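You operate a simulated robot arm through the tools that you are given. There is no shell and no other tool.

The job below is to be done with a simulated two-armed robot. You get a single attempt, and the scene is never put back.

Task
Prove the ring socket sound with the socket tester.
Fine: switch it off first; on only to see the green lamp light; off again before the tester comes out; the tester ends in the black plug holder; the other switch stays as it is.

Only the result counts: the job must be done as asked and must still hold three seconds after the hand-in. Knocking over, shifting, dropping, spilling or breaking anything else fails it.

Robot
Two 7-joint arms with two-finger grippers on one trunk, on a base that drives. Base frame: it is fixed to the floor where the robot stands at the start and does not move with it; the origin is under the middle of the robot, x ahead of it, y to its left, z up; the surface under the hand at the start is at about z = 0.9. Lengths are in m, angles in rad, forces in N, time in s.
The left shoulder is at the start at [0.078, 0.151, 0.981], the right one opposite. With the tool pointing down near the work surface each hand reaches from about 0.1 to 0.78 m from the robot's upright axis, wherever it stands, measured 20 degrees to its own side. Places, roughly: black plug holder [0.5, -0.5, 0.9]; ring socket [0.4, -0.1, 0.8]; ring switch [0.4, 0, 0.8]; spur socket [0.4, -0.2, 0.8]; spur switch [0.4, -0.3, 0.8]. Payload 2.54 kg a hand.
The tool frame of a hand sits at the grasp point between the pads (the TCP): z along the fingers, y along the line on which they close. The tips reach 0.03 m beyond it. The gripper opens to 0.116 m. The gripper's body begins 0.095 m behind the TCP.
Orientation is that of the tool frame in the base frame, as a unit quaternion [w, x, y, z]. With the fingers straight down and closing along the base's y, the tool's x points along the base's -x, its y along +y and its z along -z.

Tools
- The arms move only by the tool send_rows. It takes "left_commands", "right_commands" or both (then of equal length, played together; a hand with none holds still); each is a list of rows, each an object (a shift or turn left out is 0, a gripper value left out holds the last) with "slide": the shift along the tool's x, y, z in m, a list of three; "delta_rot": the turn, a rotation vector about the tool's x, y, z in rad, a list of three; "fingers": the finger opening in m, from 0 to 0.116. In form: [{"slide": [dx, dy, dz], "delta_rot": [rx, ry, rz], "fingers": fingers}, ...]. A call has 1 to 20 rows; each row is the pose to reach, as a shift and turn from the pose commanded when the call began, along the tool's axes at that moment. Rows are played at 5 a second. More than 0.05 m and 0.15 rad between two rows, or a gripper value outside its range, and nothing of the call is played. A pose out of reach is approached as far as the arm can. The call stops where the force on the tool passes 40 N (or 10 N more than at its start, if that is more) or the arm is blocked; 0.2 s more then pass. Each finger travels about 0.072 m/s and halts on what it meets, pressing with about 39 N; the grip force reading is that of the motor and also rises with nothing between the fingers. The clock runs only during rows and for 0.2 s after the last one: add rows that repeat a pose to give the fingers time. The reply holds the time, the measured pose of the TCP, the force on the tool along the base axes, the opening and the grip force, in the units named above and with some noise, with the torque about the TCP (base axes, N m) and any sound that the robot's microphone picked up, and new pictures: "show" is both (left out), scene, wrist or none (wrist: the cameras of the hands that moved).
- Cameras (640 x 400 px; columns grow to the right, rows downward): "scene" is now at [0.1527, -0.0273, 1.1296]; the picture's right is [-0.36, -0.93, 0.00], its down [-0.26, 0.10, -0.96] and it looks along [0.90, -0.34, -0.28] (base axes); focal length 214 px, centre (320, 200). "left" rides on the left gripper at [0.069, 0.015, -0.122] in its tool frame; the picture's right is [-0.21, 0.98, 0.00], its down [-0.83, -0.18, -0.53] and it looks along [-0.52, -0.11, 0.85] (tool axes); focal length 251 px, centre (320, 200). "right" rides on the right gripper at [0.069, -0.015, -0.122] in its tool frame; the picture's right is [0.21, 0.98, 0.00], its down [-0.83, 0.18, -0.53] and it looks along [-0.52, 0.12, 0.85] (tool axes); focal length 251 px, centre (320, 200). There is no depth. A picture from a camera that has moved, and an enlarged one, comes with that camera's place and axes in the base frame and with its lens. The place of the scene camera against the robot may be out by one fixed shift of up to 0.012 m in any direction.
- raise_lower(by): slides the trunk up (or, below 0, down) by that many m; the arms and the scene camera ride with it, the base frame stays. It gives what a move gives, with no picture.
- base_move(legs): drives the robot by 1 to 6 legs, each [ahead, left, turn to the left] in m, m and rad, along the robot's own axes; the way and the turn of a leg run together, so that a leg with both is an arc; at most 1.5 m and 3.142 rad a leg. The arms and the cameras ride along, it lands a little off, and it stops where it bumps. It gives what a move gives, and a new picture of the scene camera.
- aim_head(pan, tilt): turns the head with the scene camera to pan (to the left, within 1.396 rad either way) and tilt (down, from -0.506 to 1.204), counted from straight ahead of the robot. It gives what a move gives, and a new picture of the scene camera.
- enlarge(camera, box): a new picture of the part [left, top, right, bottom] of that camera's present view, enlarged. The clock stands still meanwhile.
- job_done(): hands the job in; it is judged then, once.

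Places have to be worked out from the pictures, the camera data and where the tool is seen. Open the grippers and draw the arms clear of the work before you hand the job in, unless the task says otherwise.

The tools are called after ">>>" as name(argument=value, ...) on one line, values as JSON. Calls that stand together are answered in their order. send_rows: Moves the arms, as the interface text tells. Its arguments: {"type":"object","properties":{"left_commands":{"type":"array","items":{"type":"object","properties":{"slide":{"type":"array","items":{"type":"number"}},"delta_rot":{"type":"array","items":{"type":"number"}},"fingers":{"type":"number"}}}},"right_commands":{"type":"array","items":{"type":"object","properties":{"slide":{"type":"array","items":{"type":"number"}},"delta_rot":{"type":"array","items":{"type":"number"}},"fingers":{"type":"number"}}}},"show":{"type":"string","enum":["both","scene","wrist","none"]}},"required":[]} The other tools are called the same way: raise_lower (by) slides the trunk up or down; base_move (legs) drives the base; aim_head (pan, tilt) turns the head that bears the scene camera; enlarge (camera, box) takes an enlarged picture of a part of a camera's view; job_done () hands the job in.

At the start:

```text
time_s: 0.0
left_tool_pos: [0.3325, -0.0282, 1.2243]
left_tcp_rot: [0.0, 0.0, 1.0, 0.001]
left_contact_force: [-0.5, 0.7, 0.0]
left_torque: [-0.01, 0.03, 0.0]
left_opening: 0.1159
left_grip_force: 0.1
right_tool_pos: [0.3553, -0.4479, 1.2525]
right_tcp_rot: [0.002, 0.0, 1.0, -0.002]
right_contact_force: [0.5, 0.0, 0.4]
right_torque: [-0.02, -0.03, 0.02]
right_opening: 0.116
right_grip_force: 0.1
trunk travel left (down, up): [-0.218, 0.071]
robot x, y, heading: [0.0028, -0.0014, 0.0]
head pan, tilt: [-0.367, 0.284]
```

scene: 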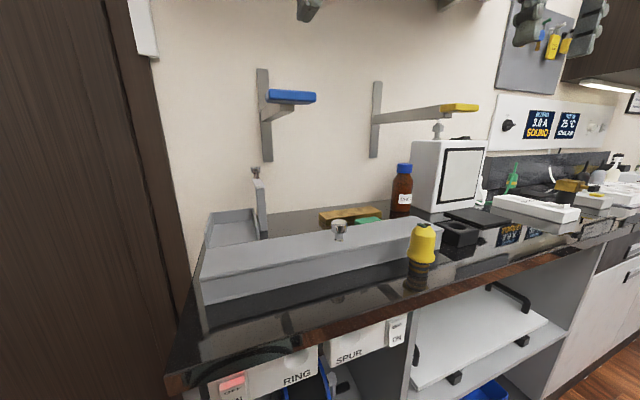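
right: 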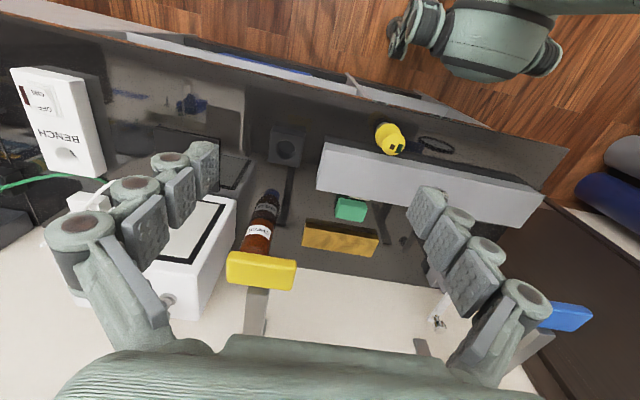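
left: 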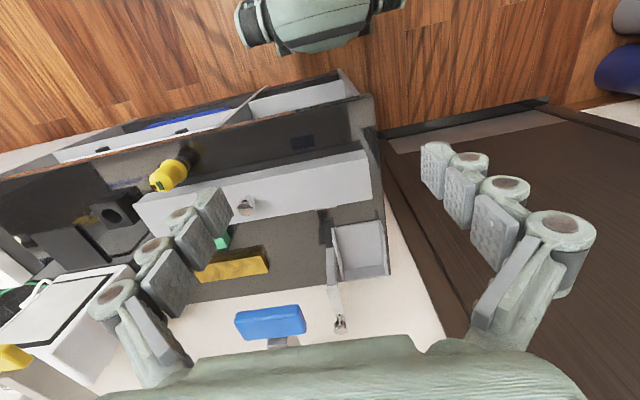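

The scene shows the bench with ring/spur sockets on the bench front edge and a yellow object (likely the tester) on top. I'll look more closely before doing anything.

>>> enlarge(camera="scene", box=[160, 300, 420, 400])

>>> enlarge(camera="scene", box=[380, 180, 540, 300])

>>> enlarge(camera="right", box=[240, 80, 480, 230])

>>> aim_head(pan=-0.3, tilt=0.8)

```text
2.46 times, centred on (290, 350) of scene
camera zoom: at [0.1527, -0.0273, 1.1296], right [-0.36, -0.93, 0.0], down [-0.26, 0.1, -0.96], along [0.9, -0.34, -0.28], focal length 528 px, centre (394, -169)
```

zoom: 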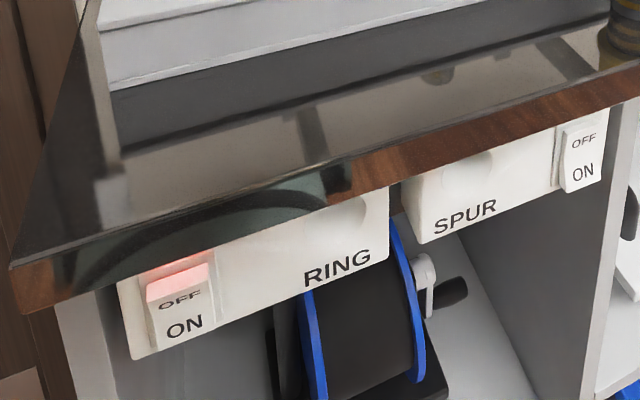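

```text
3.33 times, centred on (460, 240) of scene
camera zoom: at [0.1527, -0.0273, 1.1296], right [-0.36, -0.93, 0.0], down [-0.26, 0.1, -0.96], along [0.9, -0.34, -0.28], focal length 715 px, centre (-147, 67)
```

zoom: 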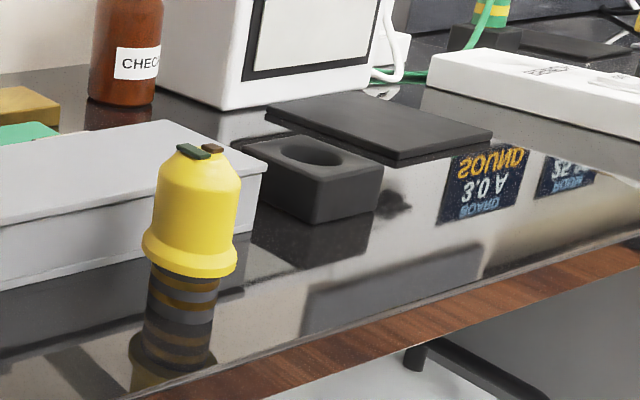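

```text
2.67 times, centred on (360, 155) of right
camera zoom: at [0.2852, -0.4631, 1.3748], right [-0.21, 0.98, 0.0], down [0.82, 0.18, 0.54], along [0.52, 0.11, -0.84], focal length 670 px, centre (213, 320)
```

zoom: 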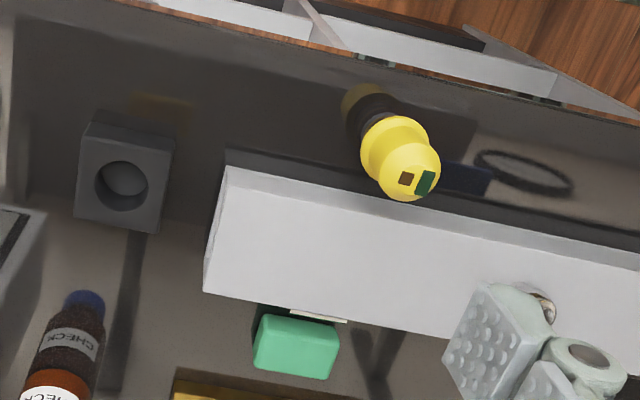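

```text
time_s: 0.9
left_tool_pos: [0.3318, -0.0284, 1.2243]
left_tcp_rot: [0.0, 0.0, 1.0, 0.0]
left_contact_force: [0.3, -0.4, -0.1]
left_torque: [-0.01, -0.02, -0.01]
left_opening: 0.116
left_grip_force: 0.0
right_tool_pos: [0.3542, -0.4478, 1.2522]
right_tcp_rot: [0.002, 0.0, 1.0, -0.002]
right_contact_force: [0.0, 0.0, -0.4]
right_torque: [-0.01, 0.01, -0.01]
right_opening: 0.116
right_grip_force: 0.1
trunk travel left (down, up): [-0.218, 0.071]
robot x, y, heading: [0.0053, 0.0028, -0.001]
head pan, tilt: [-0.3, 0.799]
camera scene: at [0.1426, -0.0177, 1.0839], right [-0.3, -0.96, 0.0], down [-0.68, 0.21, -0.7], along [0.67, -0.21, -0.72], focal length 214 px, centre (320, 200)
```

scene: 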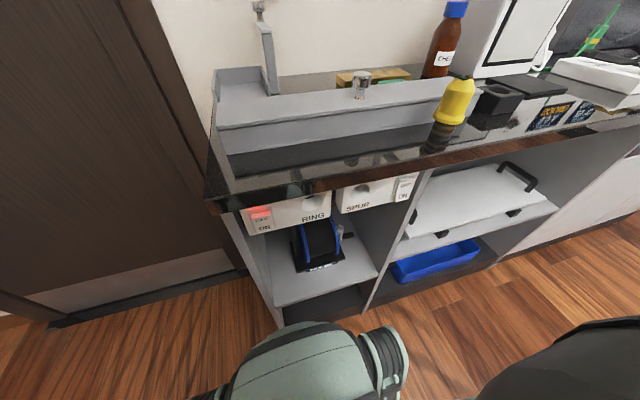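

I'll look at the new head view up close: the fascia with both sockets, and the tester/holder.

>>> enlarge(camera="scene", box=[220, 160, 440, 280])

>>> enlarge(camera="scene", box=[230, 180, 340, 240])

>>> enlarge(camera="scene", box=[410, 60, 540, 160])

>>> enlarge(camera="left", box=[80, 120, 280, 240])

```text
2.91 times, centred on (330, 220) of scene
camera zoom: at [0.1426, -0.0177, 1.0839], right [-0.3, -0.96, 0.0], down [-0.68, 0.21, -0.7], along [0.67, -0.21, -0.72], focal length 624 px, centre (291, 142)
```

zoom: 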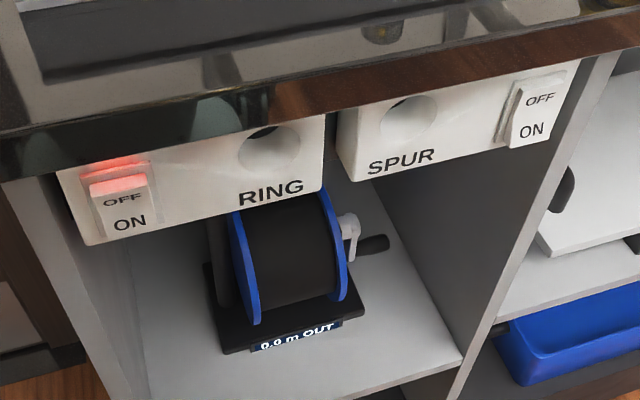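

```text
5.82 times, centred on (285, 210) of scene
camera zoom: at [0.1426, -0.0177, 1.0839], right [-0.3, -0.96, 0.0], down [-0.68, 0.21, -0.7], along [0.67, -0.21, -0.72], focal length 1248 px, centre (524, 142)
```

zoom: 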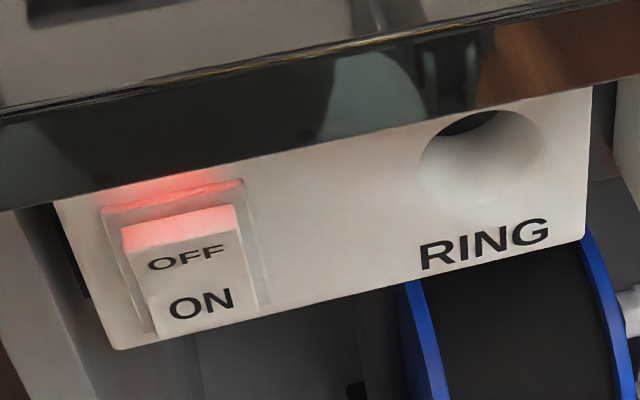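

```text
4.00 times, centred on (475, 110) of scene
camera zoom: at [0.1426, -0.0177, 1.0839], right [-0.3, -0.96, 0.0], down [-0.68, 0.21, -0.7], along [0.67, -0.21, -0.72], focal length 858 px, centre (-300, 560)
```

zoom: 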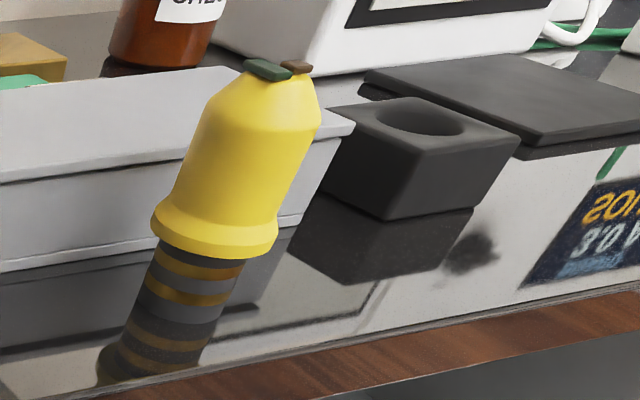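

```text
3.20 times, centred on (180, 180) of left
camera zoom: at [0.2633, -0.0134, 1.3471], right [0.21, 0.98, 0.0], down [0.83, -0.18, 0.53], along [0.52, -0.11, -0.85], focal length 805 px, centre (768, 264)
```

zoom: 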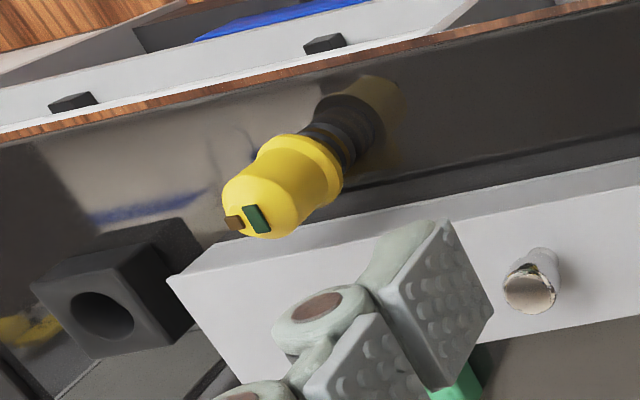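

Estimates: fascia vertical at x≈0.39, ring rocker z≈0.77–0.82 at y≈0.008 (red glow = ON), ring socket ≈(0.39,-0.085,0.80), tester standing on its barrel at ≈(0.40,-0.31), top z≈0.99, holder hole ≈(0.463,-0.487,0.934). I back the base off to make room for horizontal work at the fascia.

>>> base_move(legs=[[-0.22, 0, 0]])

>>> aim_head(pan=-0.15, tilt=0.5)

```text
time_s: 2.6
left_tool_pos: [0.1122, -0.0287, 1.2244]
left_tcp_rot: [0.001, 0.0, 1.0, -0.001]
left_contact_force: [-0.6, 0.2, -0.2]
left_torque: [0.01, -0.08, -0.02]
left_opening: 0.116
left_grip_force: 0.1
right_tool_pos: [0.1351, -0.4492, 1.252]
right_tcp_rot: [0.001, 0.0, 1.0, -0.001]
right_contact_force: [0.3, -0.7, 0.6]
right_torque: [0.0, -0.05, 0.01]
right_opening: 0.1161
right_grip_force: 0.0
trunk travel left (down, up): [-0.218, 0.071]
robot x, y, heading: [-0.2201, -0.0003, 0.004]
head pan, tilt: [-0.3, 0.799]
camera scene: at [-0.0771, -0.0176, 1.084], right [-0.3, -0.96, 0.0], down [-0.68, 0.21, -0.7], along [0.67, -0.21, -0.72], focal length 214 px, centre (320, 200)
```

scene: 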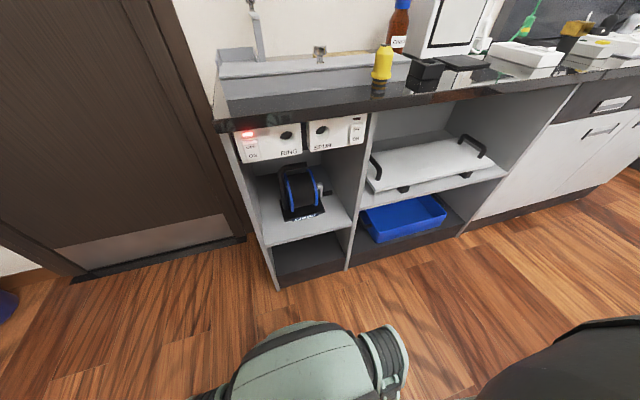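

```text
time_s: 3.4
left_tool_pos: [0.1131, -0.0278, 1.2251]
left_tcp_rot: [0.0, 0.0, 1.0, 0.0]
left_contact_force: [0.4, 0.6, -0.1]
left_torque: [0.0, 0.0, 0.02]
left_opening: 0.1162
left_grip_force: 0.1
right_tool_pos: [0.1347, -0.449, 1.252]
right_tcp_rot: [0.001, 0.0, 1.0, -0.002]
right_contact_force: [-0.2, 0.3, 0.2]
right_torque: [0.01, -0.01, 0.0]
right_opening: 0.1161
right_grip_force: 0.1
trunk travel left (down, up): [-0.218, 0.071]
robot x, y, heading: [-0.2166, 0.0031, 0.003]
head pan, tilt: [-0.15, 0.499]
camera scene: at [-0.0637, -0.0074, 1.1098], right [-0.15, -0.99, 0.0], down [-0.47, 0.07, -0.88], along [0.87, -0.13, -0.48], focal length 214 px, centre (320, 200)
```

scene: 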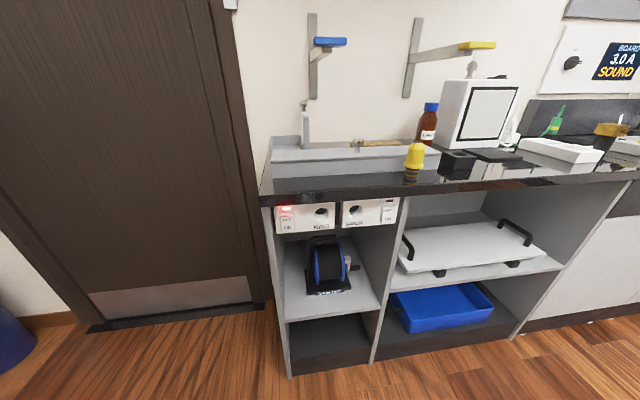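

I'll enlarge the fascia and tester from this more frontal angle to triangulate with the earlier view.

>>> enlarge(camera="scene", box=[260, 180, 410, 250])

>>> enlarge(camera="scene", box=[390, 130, 490, 200])

>>> enlarge(camera="scene", box=[480, 10, 640, 170])

```text
4.27 times, centred on (335, 215) of scene
camera zoom: at [-0.0637, -0.0074, 1.1098], right [-0.15, -0.99, 0.0], down [-0.47, 0.07, -0.88], along [0.87, -0.13, -0.48], focal length 915 px, centre (256, 136)
```

zoom: 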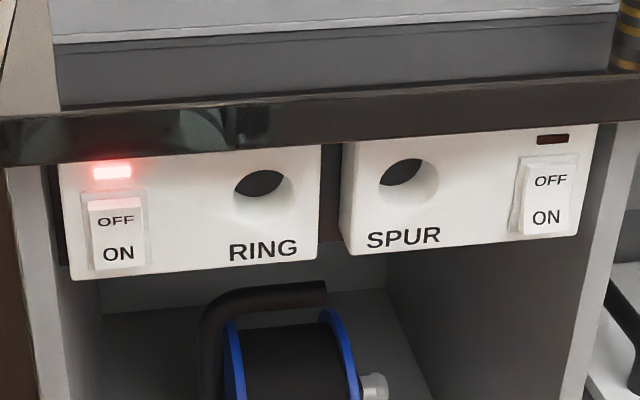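

```text
5.71 times, centred on (440, 165) of scene
camera zoom: at [-0.0637, -0.0074, 1.1098], right [-0.15, -0.99, 0.0], down [-0.47, 0.07, -0.88], along [0.87, -0.13, -0.48], focal length 1226 px, centre (-366, 400)
```

zoom: 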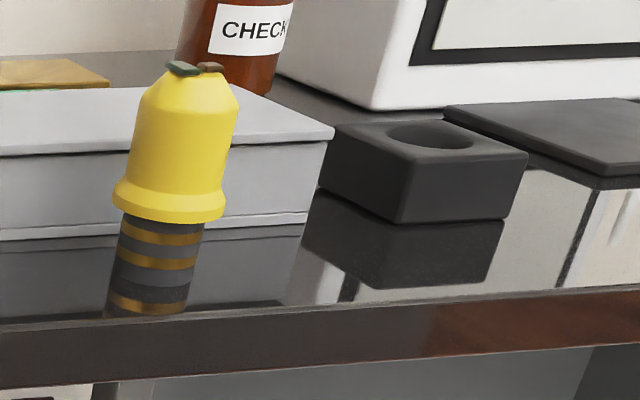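

```text
2.50 times, centred on (560, 90) of scene
camera zoom: at [-0.0637, -0.0074, 1.1098], right [-0.15, -0.99, 0.0], down [-0.47, 0.07, -0.88], along [0.87, -0.13, -0.48], focal length 536 px, centre (-280, 475)
```

zoom: 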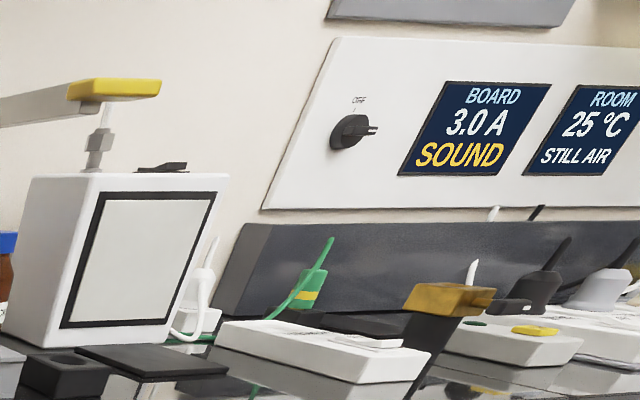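

Ring lamp is red (ON), spur lamp dark (OFF). Triangulated: fascia x≈0.38, socket centre ≈(0.38,-0.078,0.828), ring rocker z≈0.786–0.833 at y≈0.006, bench lip x≈0.35, z 0.876–0.90. I'll turn the left hand to point forward with closed fingers in front of the ring switch.

>>> send_rows(left_commands=[{"slide": [-0.01, 0.003, 0.03], "delta_rot": [0, -0.131, 0], "fingers": 0}, {"slide": [-0.02, 0.006, 0.065], "delta_rot": [0, -0.262, 0], "fingers": 0}, {"slide": [-0.03, 0.009, 0.1], "delta_rot": [0, -0.393, 0], "fingers": 0}, {"slide": [-0.045, 0.012, 0.135], "delta_rot": [0, -0.524, 0], "fingers": 0}, {"slide": [-0.06, 0.015, 0.17], "delta_rot": [0, -0.654, 0], "fingers": 0}, {"slide": [-0.075, 0.018, 0.205], "delta_rot": [0, -0.785, 0], "fingers": 0}, {"slide": [-0.09, 0.021, 0.24], "delta_rot": [0, -0.916, 0], "fingers": 0}, {"slide": [-0.105, 0.024, 0.275], "delta_rot": [0, -1.047, 0], "fingers": 0}, {"slide": [-0.12, 0.027, 0.31], "delta_rot": [0, -1.178, 0], "fingers": 0}, {"slide": [-0.135, 0.03, 0.345], "delta_rot": [0, -1.309, 0], "fingers": 0}, {"slide": [-0.15, 0.032, 0.375], "delta_rot": [0, -1.44, 0], "fingers": 0}, {"slide": [-0.167, 0.034, 0.395], "delta_rot": [0, -1.571, 0], "fingers": 0}, {"slide": [-0.167, 0.034, 0.395], "delta_rot": [0, -1.571, 0], "fingers": 0}, {"slide": [-0.167, 0.034, 0.395], "delta_rot": [0, -1.571, 0], "fingers": 0}])

```text
time_s: 4.2
left_tool_pos: [0.1448, -0.0196, 1.1469]
left_tcp_rot: [0.169, -0.012, 0.985, -0.011]
left_contact_force: [8.8, -3.1, 16.6]
left_torque: [0.49, 3.01, 0.37]
left_opening: 0.0106
left_grip_force: 2.8
right_tool_pos: [0.1362, -0.447, 1.253]
right_tcp_rot: [0.001, 0.0, 1.0, -0.002]
right_contact_force: [-0.3, 0.7, -0.1]
right_torque: [-0.01, -0.01, -0.03]
right_opening: 0.1162
right_grip_force: 0.1
trunk travel left (down, up): [-0.218, 0.071]
robot x, y, heading: [-0.2204, -0.0005, -0.002]
head pan, tilt: [-0.15, 0.499]
stopped in row 3 (left hand): the force on the tool passed its limit at 100 N (the readings are from after the stop); the commanded pose is now the measured one
camera scene: at [-0.0641, -0.0063, 1.1074], right [-0.14, -0.99, 0.0], down [-0.5, 0.07, -0.86], along [0.86, -0.12, -0.5], focal length 214 px, centre (320, 200)
camera left: at [0.039, -0.005, 1.2376], right [0.18, 0.98, 0.05], down [0.6, -0.15, 0.78], along [0.78, -0.12, -0.62], focal length 251 px, centre (320, 200)
```

scene: 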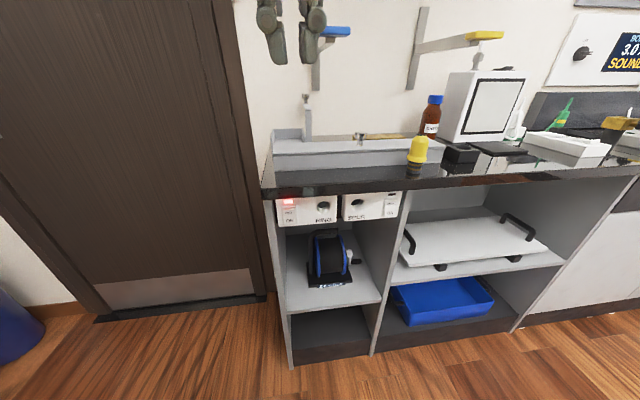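
left: 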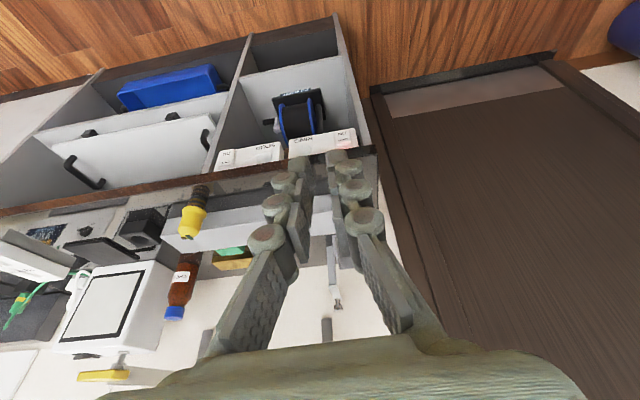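

The left wrist bumped the robot's own head while rotating back (camera mount sits right behind it). I'll slide the left hand forward and to the left away from the head first, then finish the turn while descending in front of the bench lip.

>>> send_rows(left_commands=[{"slide": [-0.0273, 0.03, 0.0097], "fingers": 0}, {"slide": [-0.0547, 0.06, 0.0193], "fingers": 0}, {"slide": [-0.082, 0.09, 0.029], "fingers": 0}, {"slide": [-0.1094, 0.12, 0.0386], "fingers": 0}, {"slide": [-0.1367, 0.15, 0.0483], "fingers": 0}, {"slide": [-0.1294, 0.15, 0.0689], "delta_rot": [0, -0.137, 0]}, {"slide": [-0.1221, 0.15, 0.0896], "delta_rot": [0, -0.274, 0]}, {"slide": [-0.1148, 0.15, 0.1102], "delta_rot": [0, -0.41, 0]}, {"slide": [-0.1075, 0.15, 0.1309], "delta_rot": [0, -0.547, 0]}, {"slide": [-0.1003, 0.15, 0.1515], "delta_rot": [0, -0.684, 0]}, {"slide": [-0.093, 0.15, 0.1721], "delta_rot": [0, -0.821, 0]}, {"slide": [-0.0857, 0.15, 0.1928], "delta_rot": [0, -0.957, 0]}, {"slide": [-0.0784, 0.15, 0.2134], "delta_rot": [0, -1.094, 0]}, {"slide": [-0.0711, 0.15, 0.2341], "delta_rot": [0, -1.231, 0]}])

```text
time_s: 7.2
left_tool_pos: [0.3135, 0.0938, 0.9454]
left_tcp_rot: [0.711, -0.011, 0.703, -0.018]
left_contact_force: [4.2, 13.9, -6.8]
left_torque: [0.04, -0.73, -1.31]
left_opening: 0.0
left_grip_force: 29.1
left hand out of reach, approached as far as the arm can: row 12, 13, 14
right_tool_pos: [0.133, -0.4528, 1.2507]
right_tcp_rot: [0.002, 0.0, 1.0, 0.001]
right_contact_force: [-2.0, -2.7, 0.4]
right_torque: [0.31, -0.13, 0.02]
right_opening: 0.1159
right_grip_force: 0.0
trunk travel left (down, up): [-0.218, 0.071]
robot x, y, heading: [-0.2207, 0.0004, 0.001]
head pan, tilt: [-0.15, 0.499]
camera scene: at [-0.0652, -0.011, 1.1101], right [-0.15, -0.99, 0.0], down [-0.47, 0.08, -0.88], along [0.87, -0.13, -0.48], focal length 214 px, centre (320, 200)
camera left: at [0.1924, 0.1068, 0.8752], right [0.01, 0.98, 0.17], down [-0.54, -0.14, 0.83], along [0.84, -0.1, 0.54], focal length 251 px, centre (320, 200)
```

scene: 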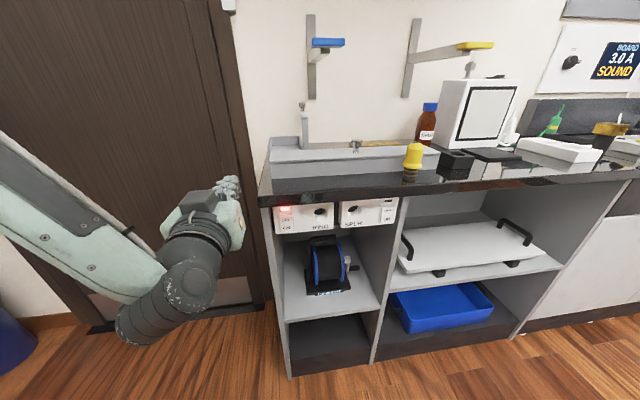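
left: 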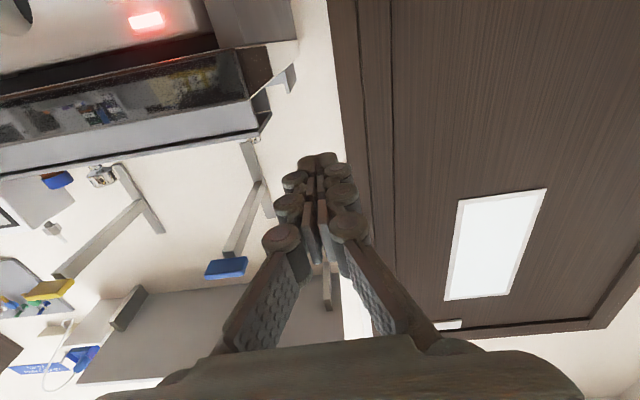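

The hand now points forward but sits at the near edge of the arm's comfortable range. I'll back the base a further 0.13 m so the wrist isn't cramped, then check readings.

>>> base_move(legs=[[-0.13, 0, 0]])

```text
time_s: 8.5
left_tool_pos: [0.1888, 0.1098, 0.937]
left_tcp_rot: [0.708, -0.014, 0.706, -0.002]
left_contact_force: [0.1, -0.8, 0.2]
left_torque: [-0.03, 0.01, 0.0]
left_opening: 0.0001
left_grip_force: 28.6
right_tool_pos: [0.0075, -0.4483, 1.2537]
right_tcp_rot: [0.002, 0.0, 1.0, -0.002]
right_contact_force: [-0.2, 0.3, -0.1]
right_torque: [-0.01, -0.02, 0.04]
right_opening: 0.1161
right_grip_force: 0.0
trunk travel left (down, up): [-0.218, 0.071]
robot x, y, heading: [-0.347, -0.002, 0.001]
head pan, tilt: [-0.15, 0.499]
camera scene: at [-0.1921, -0.0074, 1.11], right [-0.15, -0.99, 0.0], down [-0.47, 0.07, -0.88], along [0.87, -0.13, -0.48], focal length 214 px, centre (320, 200)
```

scene: 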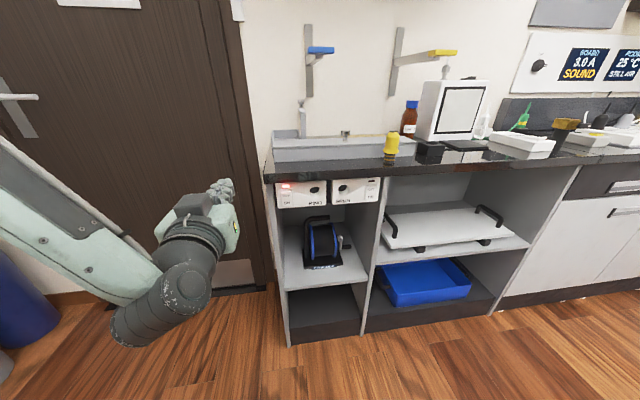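

Forces are clear. Now I move the left hand to about (0.28, 0.006, 0.825), in front of the ring switch, to view it with the wrist camera.

>>> send_rows(left_commands=[{"slide": [0.028, -0.026, 0.0]}, {"slide": [0.056, -0.052, 0.0]}, {"slide": [0.084, -0.078, 0.03]}, {"slide": [0.112, -0.104, 0.06]}, {"slide": [0.112, -0.104, 0.09]}, {"slide": [0.112, -0.104, 0.09]}])

```text
time_s: 9.9
left_tool_pos: [0.2805, 0.0063, 0.8299]
left_tcp_rot: [0.708, -0.014, 0.706, -0.002]
left_contact_force: [0.1, 0.9, 0.4]
left_torque: [-0.02, -0.01, 0.03]
left_opening: 0.0
left_grip_force: 29.2
right_tool_pos: [0.0069, -0.4491, 1.2519]
right_tcp_rot: [0.002, -0.001, 1.0, -0.003]
right_contact_force: [-0.7, -0.6, 0.7]
right_torque: [0.03, -0.04, -0.02]
right_opening: 0.1159
right_grip_force: 0.0
trunk travel left (down, up): [-0.218, 0.071]
robot x, y, heading: [-0.3481, -0.0023, -0.002]
head pan, tilt: [-0.15, 0.499]
camera scene: at [-0.1915, -0.0075, 1.1098], right [-0.15, -0.99, 0.0], down [-0.47, 0.07, -0.88], along [0.87, -0.13, -0.48], focal length 214 px, centre (320, 200)
camera left: at [0.1594, 0.0166, 0.7606], right [-0.02, 0.98, 0.19], down [-0.53, -0.17, 0.83], along [0.85, -0.09, 0.53], focal length 251 px, centre (320, 200)
```

scene: 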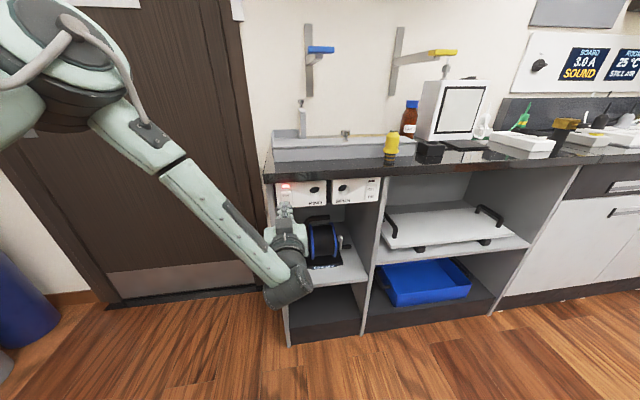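
left: 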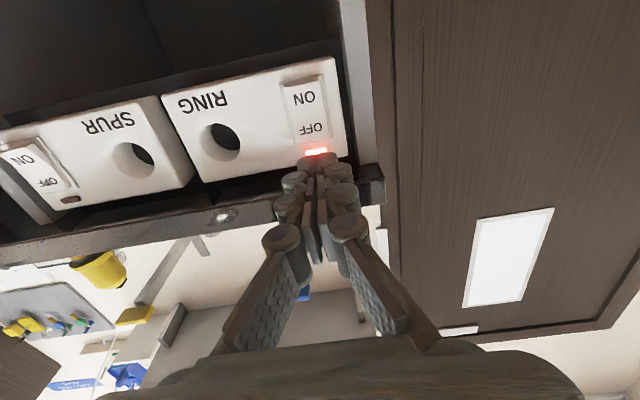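

The wrist camera shows the ring rocker (upside down) just beyond the fingertip; let me enlarge to pinpoint the OFF half.

>>> enlarge(camera="left", box=[160, 50, 380, 190])

>>> enlarge(camera="scene", box=[260, 160, 400, 250])

```text
2.86 times, centred on (270, 120) of left
camera zoom: at [0.1594, 0.0166, 0.7606], right [-0.02, 0.98, 0.19], down [-0.53, -0.17, 0.83], along [0.85, -0.09, 0.53], focal length 718 px, centre (463, 429)
```

zoom: 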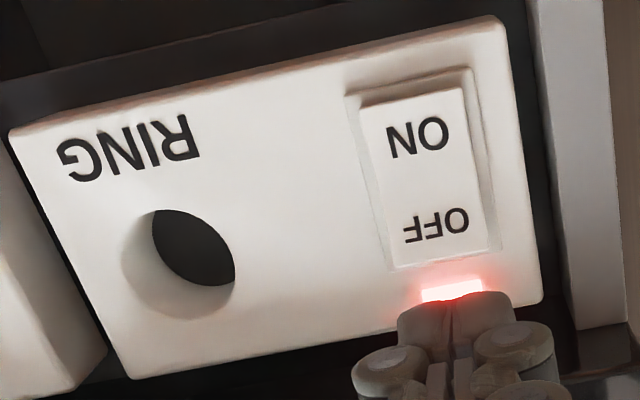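

```text
4.44 times, centred on (330, 205) of scene
camera zoom: at [-0.1915, -0.0075, 1.1098], right [-0.15, -0.99, 0.0], down [-0.47, 0.07, -0.88], along [0.87, -0.13, -0.48], focal length 953 px, centre (276, 178)
```

zoom: 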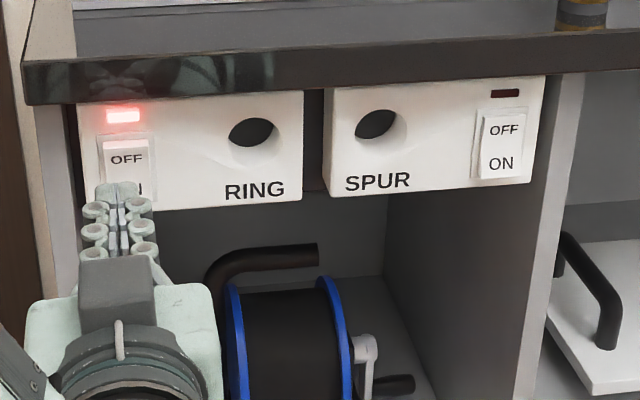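

Ring rocker from the wrist view: y≈0.002, z 0.786–0.832; the OFF half centre ≈0.822. I align the closed fingertip there and advance slowly until it presses.

>>> send_rows(left_commands=[{"slide": [0.006, -0.004, 0.015]}, {"slide": [0.006, -0.004, 0.03]}, {"slide": [0.006, -0.004, 0.038]}, {"slide": [0.006, -0.004, 0.042]}, {"slide": [0.006, -0.004, 0.046]}, {"slide": [0.006, -0.004, 0.05]}, {"slide": [0.006, -0.004, 0.053]}, {"slide": [0.006, -0.004, 0.056]}])

```text
time_s: 11.7
left_tool_pos: [0.337, 0.0018, 0.8217]
left_tcp_rot: [0.708, -0.013, 0.706, -0.003]
left_contact_force: [0.5, -0.5, -1.1]
left_torque: [-0.03, -0.01, 0.02]
left_opening: 0.0
left_grip_force: 28.3
right_tool_pos: [0.0077, -0.4489, 1.2532]
right_tcp_rot: [0.002, 0.0, 1.0, -0.002]
right_contact_force: [0.1, -0.2, 0.8]
right_torque: [-0.02, 0.02, -0.01]
right_opening: 0.1159
right_grip_force: 0.1
trunk travel left (down, up): [-0.218, 0.071]
robot x, y, heading: [-0.3461, -0.0029, -0.004]
head pan, tilt: [-0.15, 0.499]
camera scene: at [-0.1914, -0.0074, 1.1098], right [-0.15, -0.99, 0.0], down [-0.47, 0.07, -0.88], along [0.87, -0.13, -0.48], focal length 214 px, centre (320, 200)
camera left: at [0.2156, 0.0129, 0.7533], right [-0.02, 0.98, 0.19], down [-0.53, -0.17, 0.83], along [0.85, -0.09, 0.53], focal length 251 px, centre (320, 200)
```

scene: 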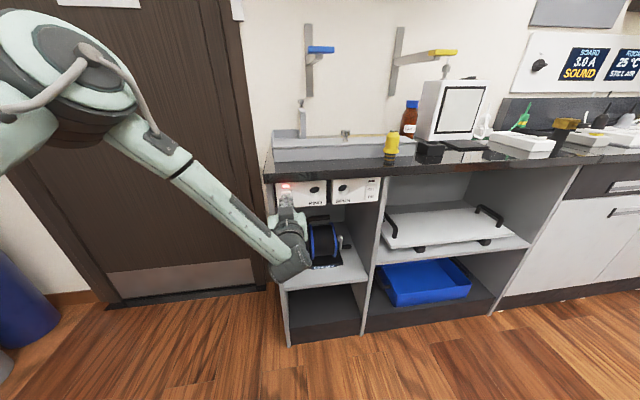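
left: 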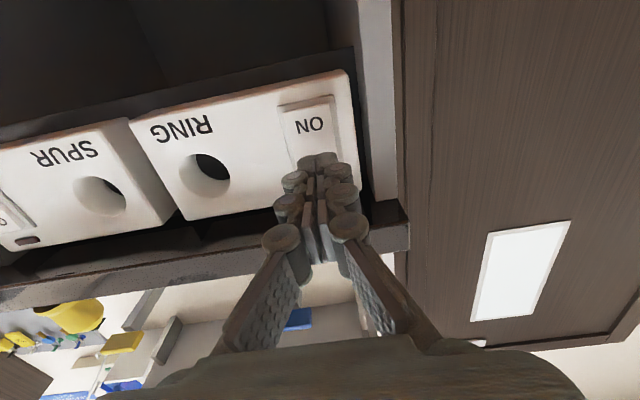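

The tip at x≈0.367 is on line with the OFF half but has no contact yet. I keep advancing in 2–3 mm steps.

>>> send_rows(left_commands=[{"slide": [0, 0, 0.003]}, {"slide": [0, 0, 0.006]}, {"slide": [0, 0, 0.009]}, {"slide": [0, 0, 0.011]}, {"slide": [0, 0, 0.013]}])

```text
time_s: 12.9
left_tool_pos: [0.3497, 0.0013, 0.8234]
left_tcp_rot: [0.708, -0.013, 0.706, -0.002]
left_contact_force: [-11.4, 1.5, 3.3]
left_torque: [-0.03, 0.07, 0.01]
left_opening: 0.006
left_grip_force: 28.7
right_tool_pos: [0.0069, -0.4481, 1.2524]
right_tcp_rot: [0.003, 0.0, 1.0, -0.002]
right_contact_force: [-0.1, 0.7, -2.1]
right_torque: [0.02, -0.02, 0.0]
right_opening: 0.1159
right_grip_force: 0.2
trunk travel left (down, up): [-0.218, 0.071]
robot x, y, heading: [-0.3478, 0.0006, 0.002]
head pan, tilt: [-0.15, 0.499]
camera scene: at [-0.1927, -0.0073, 1.1101], right [-0.15, -0.99, 0.0], down [-0.47, 0.07, -0.88], along [0.87, -0.13, -0.48], focal length 214 px, centre (320, 200)
camera left: at [0.2271, 0.0126, 0.7538], right [-0.02, 0.98, 0.19], down [-0.53, -0.17, 0.83], along [0.85, -0.09, 0.53], focal length 251 px, centre (320, 200)
```

scene: 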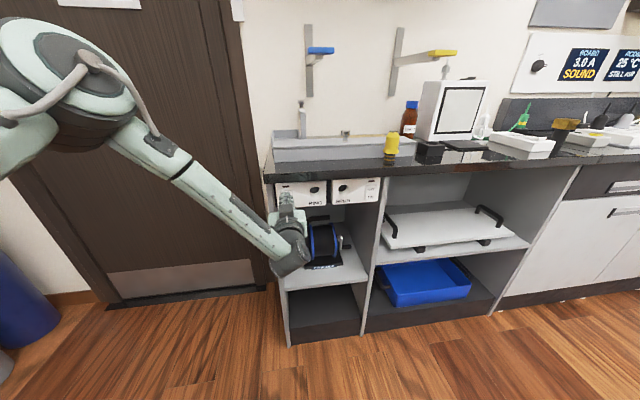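
left: 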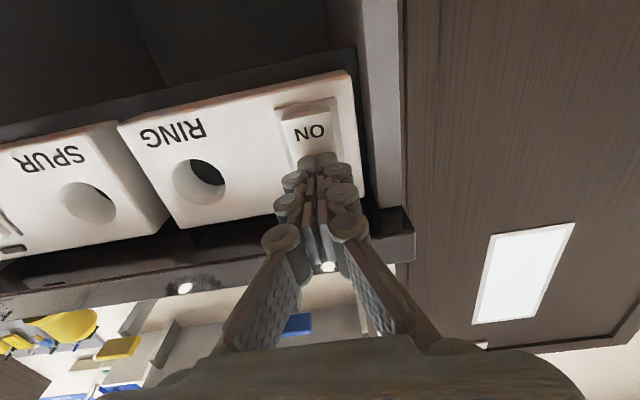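

The rocker gave way (11 N, red glow gone in the scene). I retract and confirm the lamp is dark.

>>> send_rows(left_commands=[{"slide": [0, 0, -0.03]}, {"slide": [0, 0, -0.07]}, {"slide": [0, 0, -0.1]}], show="none")

>>> enlarge(camera="left", box=[160, 50, 380, 190])

>>> enlarge(camera="scene", box=[260, 130, 450, 220])

```text
time_s: 13.7
left_tool_pos: [0.2503, 0.0003, 0.8228]
left_tcp_rot: [0.708, -0.014, 0.706, -0.002]
left_contact_force: [-0.3, 0.3, -0.2]
left_torque: [-0.01, 0.02, 0.01]
left_opening: 0.0
left_grip_force: 28.7
right_tool_pos: [0.0079, -0.4479, 1.2528]
right_tcp_rot: [0.001, 0.0, 1.0, -0.002]
right_contact_force: [0.5, 0.3, 0.6]
right_torque: [0.01, -0.02, 0.01]
right_opening: 0.1159
right_grip_force: 0.0
trunk travel left (down, up): [-0.218, 0.071]
robot x, y, heading: [-0.3476, -0.0016, -0.003]
head pan, tilt: [-0.15, 0.499]
```

```text
2.86 times, centred on (270, 120) of left
camera zoom: at [0.128, 0.011, 0.7549], right [-0.02, 0.98, 0.19], down [-0.53, -0.17, 0.83], along [0.85, -0.09, 0.53], focal length 718 px, centre (463, 429)
```

zoom: 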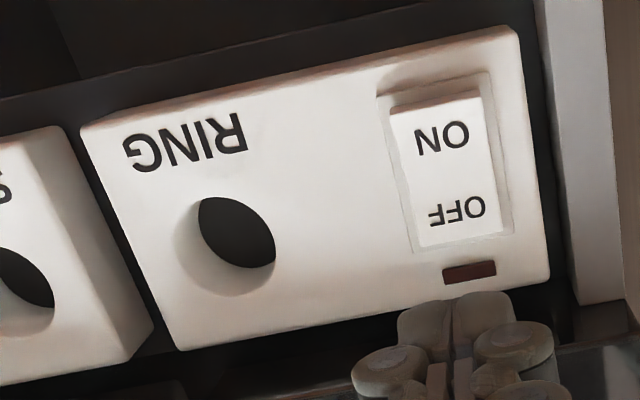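

```text
3.37 times, centred on (355, 175) of scene
camera zoom: at [-0.1916, -0.0075, 1.1099], right [-0.15, -0.99, 0.0], down [-0.47, 0.07, -0.88], along [0.87, -0.13, -0.48], focal length 722 px, centre (202, 284)
```

zoom: 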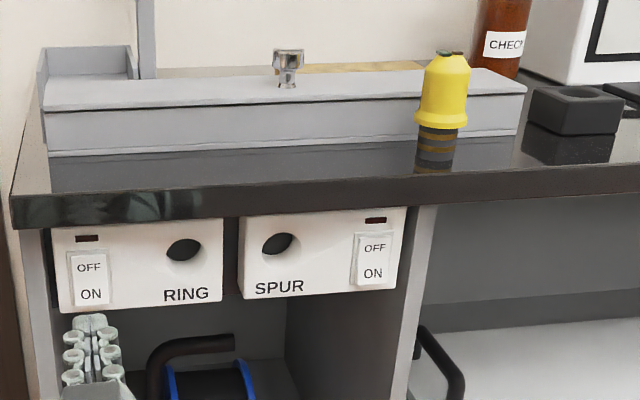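

Ring is OFF (lamp dark), spur untouched. Socket centre estimate from wrist views: ≈(0.383,-0.083,0.820). I tuck the left hand back and to the left so it stays clear while the right hand fetches the tester.

>>> send_rows(left_commands=[{"slide": [0, 0, -0.04]}, {"slide": [0, 0.03, -0.08]}, {"slide": [0, 0.07, -0.11]}, {"slide": [0, 0.11, -0.12]}, {"slide": [0, 0.15, -0.12]}, {"slide": [0, 0.18, -0.12]}], show="scene")

```text
time_s: 15.1
left_tool_pos: [0.1528, 0.0937, 0.8568]
left_tcp_rot: [0.706, -0.016, 0.708, -0.001]
left_contact_force: [-0.4, -0.1, -0.4]
left_torque: [0.02, 0.02, 0.04]
left_opening: 0.0001
left_grip_force: 28.8
left hand out of reach, approached as far as the arm can: row 3, 4, 5, 6
right_tool_pos: [0.0079, -0.4482, 1.2519]
right_tcp_rot: [0.002, 0.0, 1.0, -0.002]
right_contact_force: [0.4, 0.0, -0.2]
right_torque: [0.05, 0.0, 0.01]
right_opening: 0.1161
right_grip_force: 0.0
trunk travel left (down, up): [-0.218, 0.071]
robot x, y, heading: [-0.3451, -0.0022, -0.001]
head pan, tilt: [-0.15, 0.499]
camera scene: at [-0.1913, -0.0073, 1.1098], right [-0.15, -0.99, 0.0], down [-0.47, 0.07, -0.88], along [0.87, -0.13, -0.48], focal length 214 px, centre (320, 200)
```

scene: 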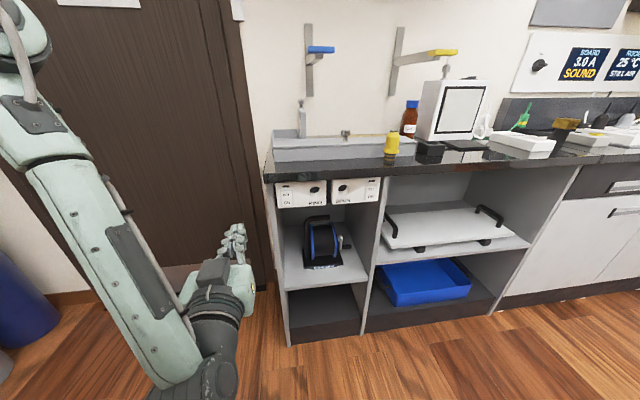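

The left hand is parked at (0.153, 0.094, 0.857), its inner limit. I shift the base ahead 0.10 and right 0.10 so the tester (≈0.40,-0.31) is in comfortable reach of the right hand; left fingertips would be at x≈0.28, still clear of the bench lip (0.35).

>>> base_move(legs=[[0, -0.1, 0], [0.09, 0, 0]])

>>> aim_head(pan=-0.35, tilt=0.3)

```text
time_s: 17.4
left_tool_pos: [0.2419, -0.0059, 0.8568]
left_tcp_rot: [0.706, -0.016, 0.708, 0.0]
left_contact_force: [-0.1, 0.1, 0.5]
left_torque: [0.0, 0.0, 0.0]
left_opening: 0.0001
left_grip_force: 28.5
right_tool_pos: [0.0999, -0.548, 1.2508]
right_tcp_rot: [0.001, -0.001, 1.0, -0.002]
right_contact_force: [0.7, 0.5, -1.0]
right_torque: [-0.03, 0.04, -0.01]
right_opening: 0.1159
right_grip_force: 0.0
trunk travel left (down, up): [-0.218, 0.071]
robot x, y, heading: [-0.2565, -0.0995, 0.004]
head pan, tilt: [-0.15, 0.499]
camera scene: at [-0.1001, -0.1077, 1.1097], right [-0.15, -0.99, 0.0], down [-0.47, 0.07, -0.88], along [0.87, -0.13, -0.48], focal length 214 px, centre (320, 200)
```

scene: 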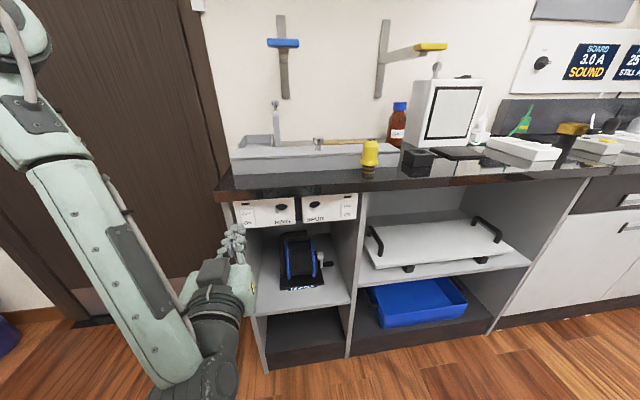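

```text
time_s: 18.1
left_tool_pos: [0.2419, -0.0067, 0.8572]
left_tcp_rot: [0.706, -0.016, 0.708, 0.0]
left_contact_force: [0.4, -0.5, 0.1]
left_torque: [0.03, 0.0, 0.03]
left_opening: 0.0
left_grip_force: 28.7
right_tool_pos: [0.0987, -0.5478, 1.2513]
right_tcp_rot: [0.003, -0.001, 1.0, -0.002]
right_contact_force: [0.0, 0.7, -0.6]
right_torque: [-0.03, 0.05, -0.01]
right_opening: 0.116
right_grip_force: 0.1
trunk travel left (down, up): [-0.218, 0.071]
robot x, y, heading: [-0.2567, -0.1045, 0.002]
head pan, tilt: [-0.351, 0.3]
camera scene: at [-0.103, -0.1261, 1.1282], right [-0.34, -0.94, 0.0], down [-0.28, 0.1, -0.96], along [0.9, -0.33, -0.3], focal length 214 px, centre (320, 200)
```

scene: 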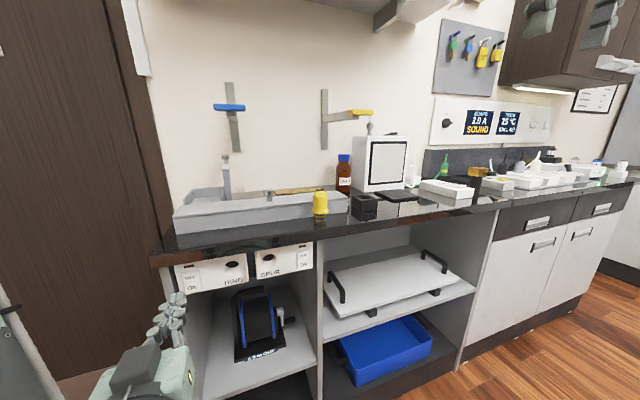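

Yellow wall hook pad sits at ≈(0.506,-0.482,1.19), right above the holder, so I'll grip the tester with the hand pitched ~0.4 rad (wrist toward the robot) to keep clear later. Moving the right hand to hover over the tester.

>>> send_rows(right_commands=[{"slide": [-0.028, 0.026, 0.0], "delta_rot": [0, -0.05, 0], "fingers": 0.116}, {"slide": [-0.056, 0.052, 0.01], "delta_rot": [0, -0.1, 0], "fingers": 0.1}, {"slide": [-0.084, 0.078, 0.02], "delta_rot": [0, -0.15, 0], "fingers": 0.1}, {"slide": [-0.112, 0.104, 0.03], "delta_rot": [0, -0.2, 0], "fingers": 0.1}, {"slide": [-0.14, 0.13, 0.05], "delta_rot": [0, -0.25, 0], "fingers": 0.1}, {"slide": [-0.168, 0.156, 0.07], "delta_rot": [0, -0.3, 0], "fingers": 0.1}, {"slide": [-0.196, 0.182, 0.09], "delta_rot": [0, -0.35, 0], "fingers": 0.1}, {"slide": [-0.224, 0.208, 0.11], "delta_rot": [0, -0.4, 0], "fingers": 0.1}, {"slide": [-0.25, 0.235, 0.13], "delta_rot": [0, -0.4, 0], "fingers": 0.1}, {"slide": [-0.25, 0.235, 0.13], "delta_rot": [0, -0.4, 0], "fingers": 0.1}])

```text
time_s: 20.4
left_tool_pos: [0.2407, -0.0063, 0.8571]
left_tcp_rot: [0.706, -0.016, 0.708, -0.001]
left_contact_force: [0.5, 1.7, 0.0]
left_torque: [-0.01, -0.01, 0.02]
left_opening: 0.0
left_grip_force: 28.6
right_tool_pos: [0.3487, -0.312, 1.1228]
right_tcp_rot: [0.2, 0.0, 0.98, -0.001]
right_contact_force: [-0.3, 0.0, -0.2]
right_torque: [0.02, 0.0, 0.0]
right_opening: 0.1
right_grip_force: 0.1
trunk travel left (down, up): [-0.218, 0.071]
robot x, y, heading: [-0.2565, -0.1027, 0.001]
head pan, tilt: [-0.351, 0.3]
camera scene: at [-0.1053, -0.13, 1.1412], right [-0.39, -0.92, 0.0], down [-0.15, 0.06, -0.99], along [0.91, -0.38, -0.16], focal length 214 px, centre (320, 200)
camera right: at [0.2379, -0.3281, 1.2089], right [-0.2, 0.98, -0.08], down [0.55, 0.18, 0.81], along [0.81, 0.12, -0.57], focal length 251 px, centre (320, 200)
```

scene: 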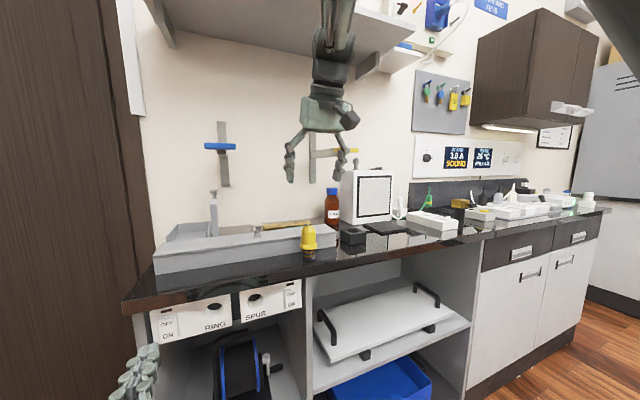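
right: 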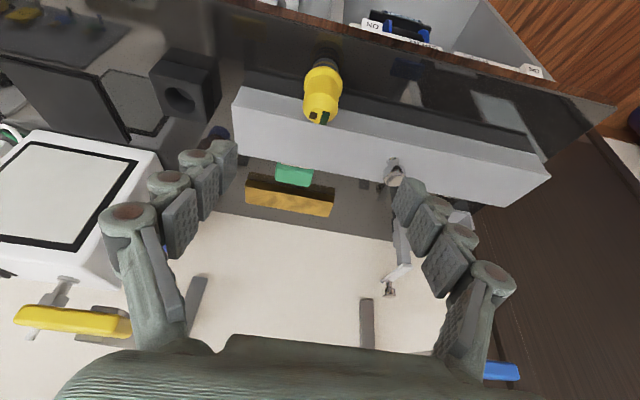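

Hovering. I notice the head view shifted slightly (arm probably grazes the head), no tool force. Let me zoom the wrist picture on the tester to locate it precisely.

>>> enlarge(camera="right", box=[220, 30, 420, 155])

>>> enlarge(camera="scene", box=[270, 190, 390, 270])

```text
3.20 times, centred on (320, 92) of right
camera zoom: at [0.2379, -0.3281, 1.2089], right [-0.2, 0.98, -0.08], down [0.55, 0.18, 0.81], along [0.81, 0.12, -0.57], focal length 805 px, centre (320, 544)
```

zoom: 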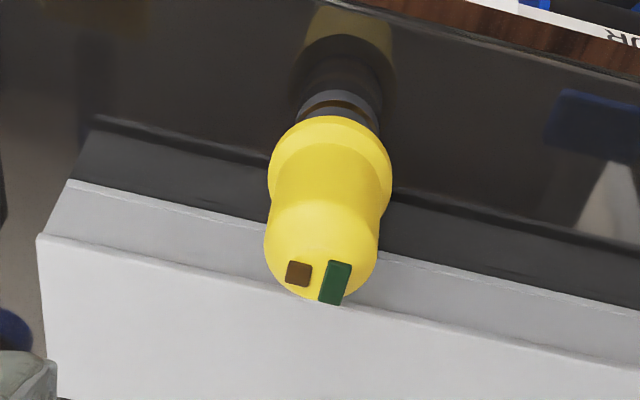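

```text
5.00 times, centred on (330, 230) of scene
camera zoom: at [-0.1053, -0.13, 1.1412], right [-0.39, -0.92, 0.0], down [-0.15, 0.06, -0.99], along [0.91, -0.38, -0.16], focal length 1072 px, centre (270, 50)
```

zoom: 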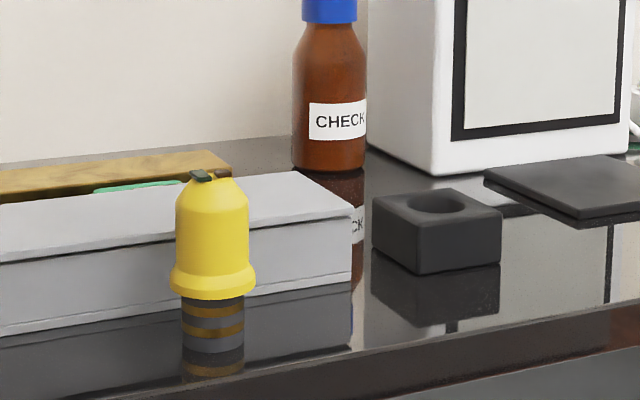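

Tester axis ≈(0.402,-0.3155): base z 0.90, barrel to 0.924, flange to 0.938, body Ø≈0.037 to 0.968, top 0.985. I descend along the pitched finger axis to TCP z≈0.967 with open fingers and check before closing.

>>> send_rows(right_commands=[{"slide": [0.006, -0.002, 0.03]}, {"slide": [0.012, -0.0035, 0.06]}, {"slide": [0.012, -0.0035, 0.09]}, {"slide": [0.012, -0.0035, 0.115]}, {"slide": [0.012, -0.0035, 0.135]}, {"slide": [0.012, -0.0035, 0.15]}, {"slide": [0.012, -0.0035, 0.163]}, {"slide": [0.012, -0.0035, 0.163]}])

>>> enlarge(camera="scene", box=[270, 170, 390, 270])

```text
time_s: 22.1
left_tool_pos: [0.2431, -0.0055, 0.8579]
left_tcp_rot: [0.706, -0.015, 0.708, 0.0]
left_contact_force: [0.0, 0.5, 0.2]
left_torque: [0.0, 0.02, 0.0]
left_opening: 0.0004
left_grip_force: 28.9
right_tool_pos: [0.4122, -0.3326, 0.9725]
right_tcp_rot: [0.2, -0.002, 0.98, 0.0]
right_contact_force: [0.3, -0.1, -0.2]
right_torque: [0.0, 0.0, 0.02]
right_opening: 0.1
right_grip_force: 0.1
right hand out of reach, approached as far as the arm can: row 1, 2, 3, 4, 5, 6, 7, 8
trunk travel left (down, up): [-0.218, 0.071]
robot x, y, heading: [-0.2549, -0.0989, 0.002]
head pan, tilt: [-0.351, 0.3]
camera scene: at [-0.103, -0.1261, 1.1282], right [-0.34, -0.94, 0.0], down [-0.28, 0.1, -0.96], along [0.9, -0.33, -0.3], focal length 214 px, centre (320, 200)
camera right: at [0.3009, -0.3474, 1.059], right [-0.2, 0.98, -0.09], down [0.55, 0.18, 0.81], along [0.81, 0.12, -0.57], focal length 251 px, centre (320, 200)
```

scene: 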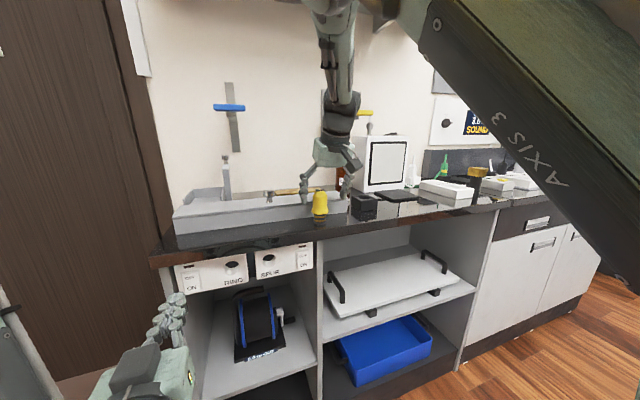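
right: 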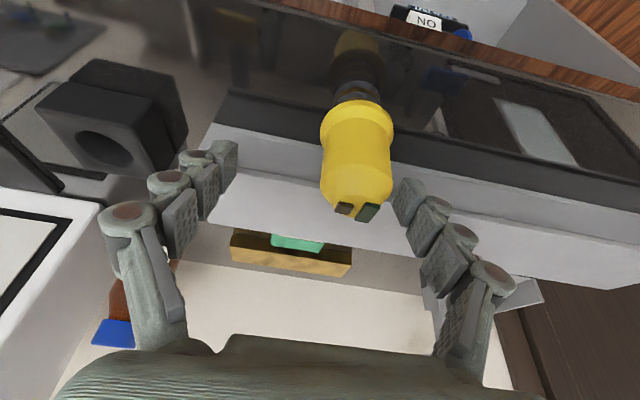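

```text
4.00 times, centred on (330, 220) of scene
camera zoom: at [-0.103, -0.1261, 1.1282], right [-0.34, -0.94, 0.0], down [-0.28, 0.1, -0.96], along [0.9, -0.33, -0.3], focal length 858 px, centre (280, 120)
```

zoom: 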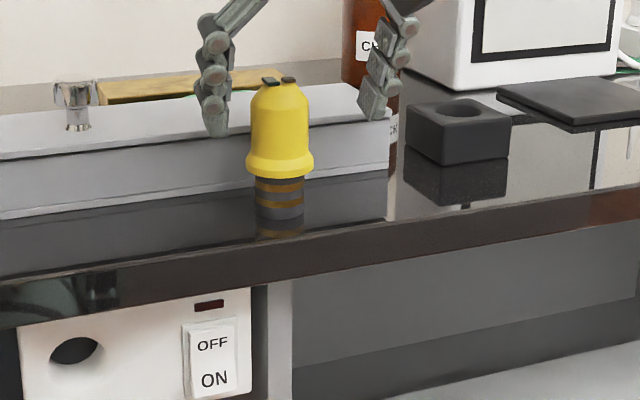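

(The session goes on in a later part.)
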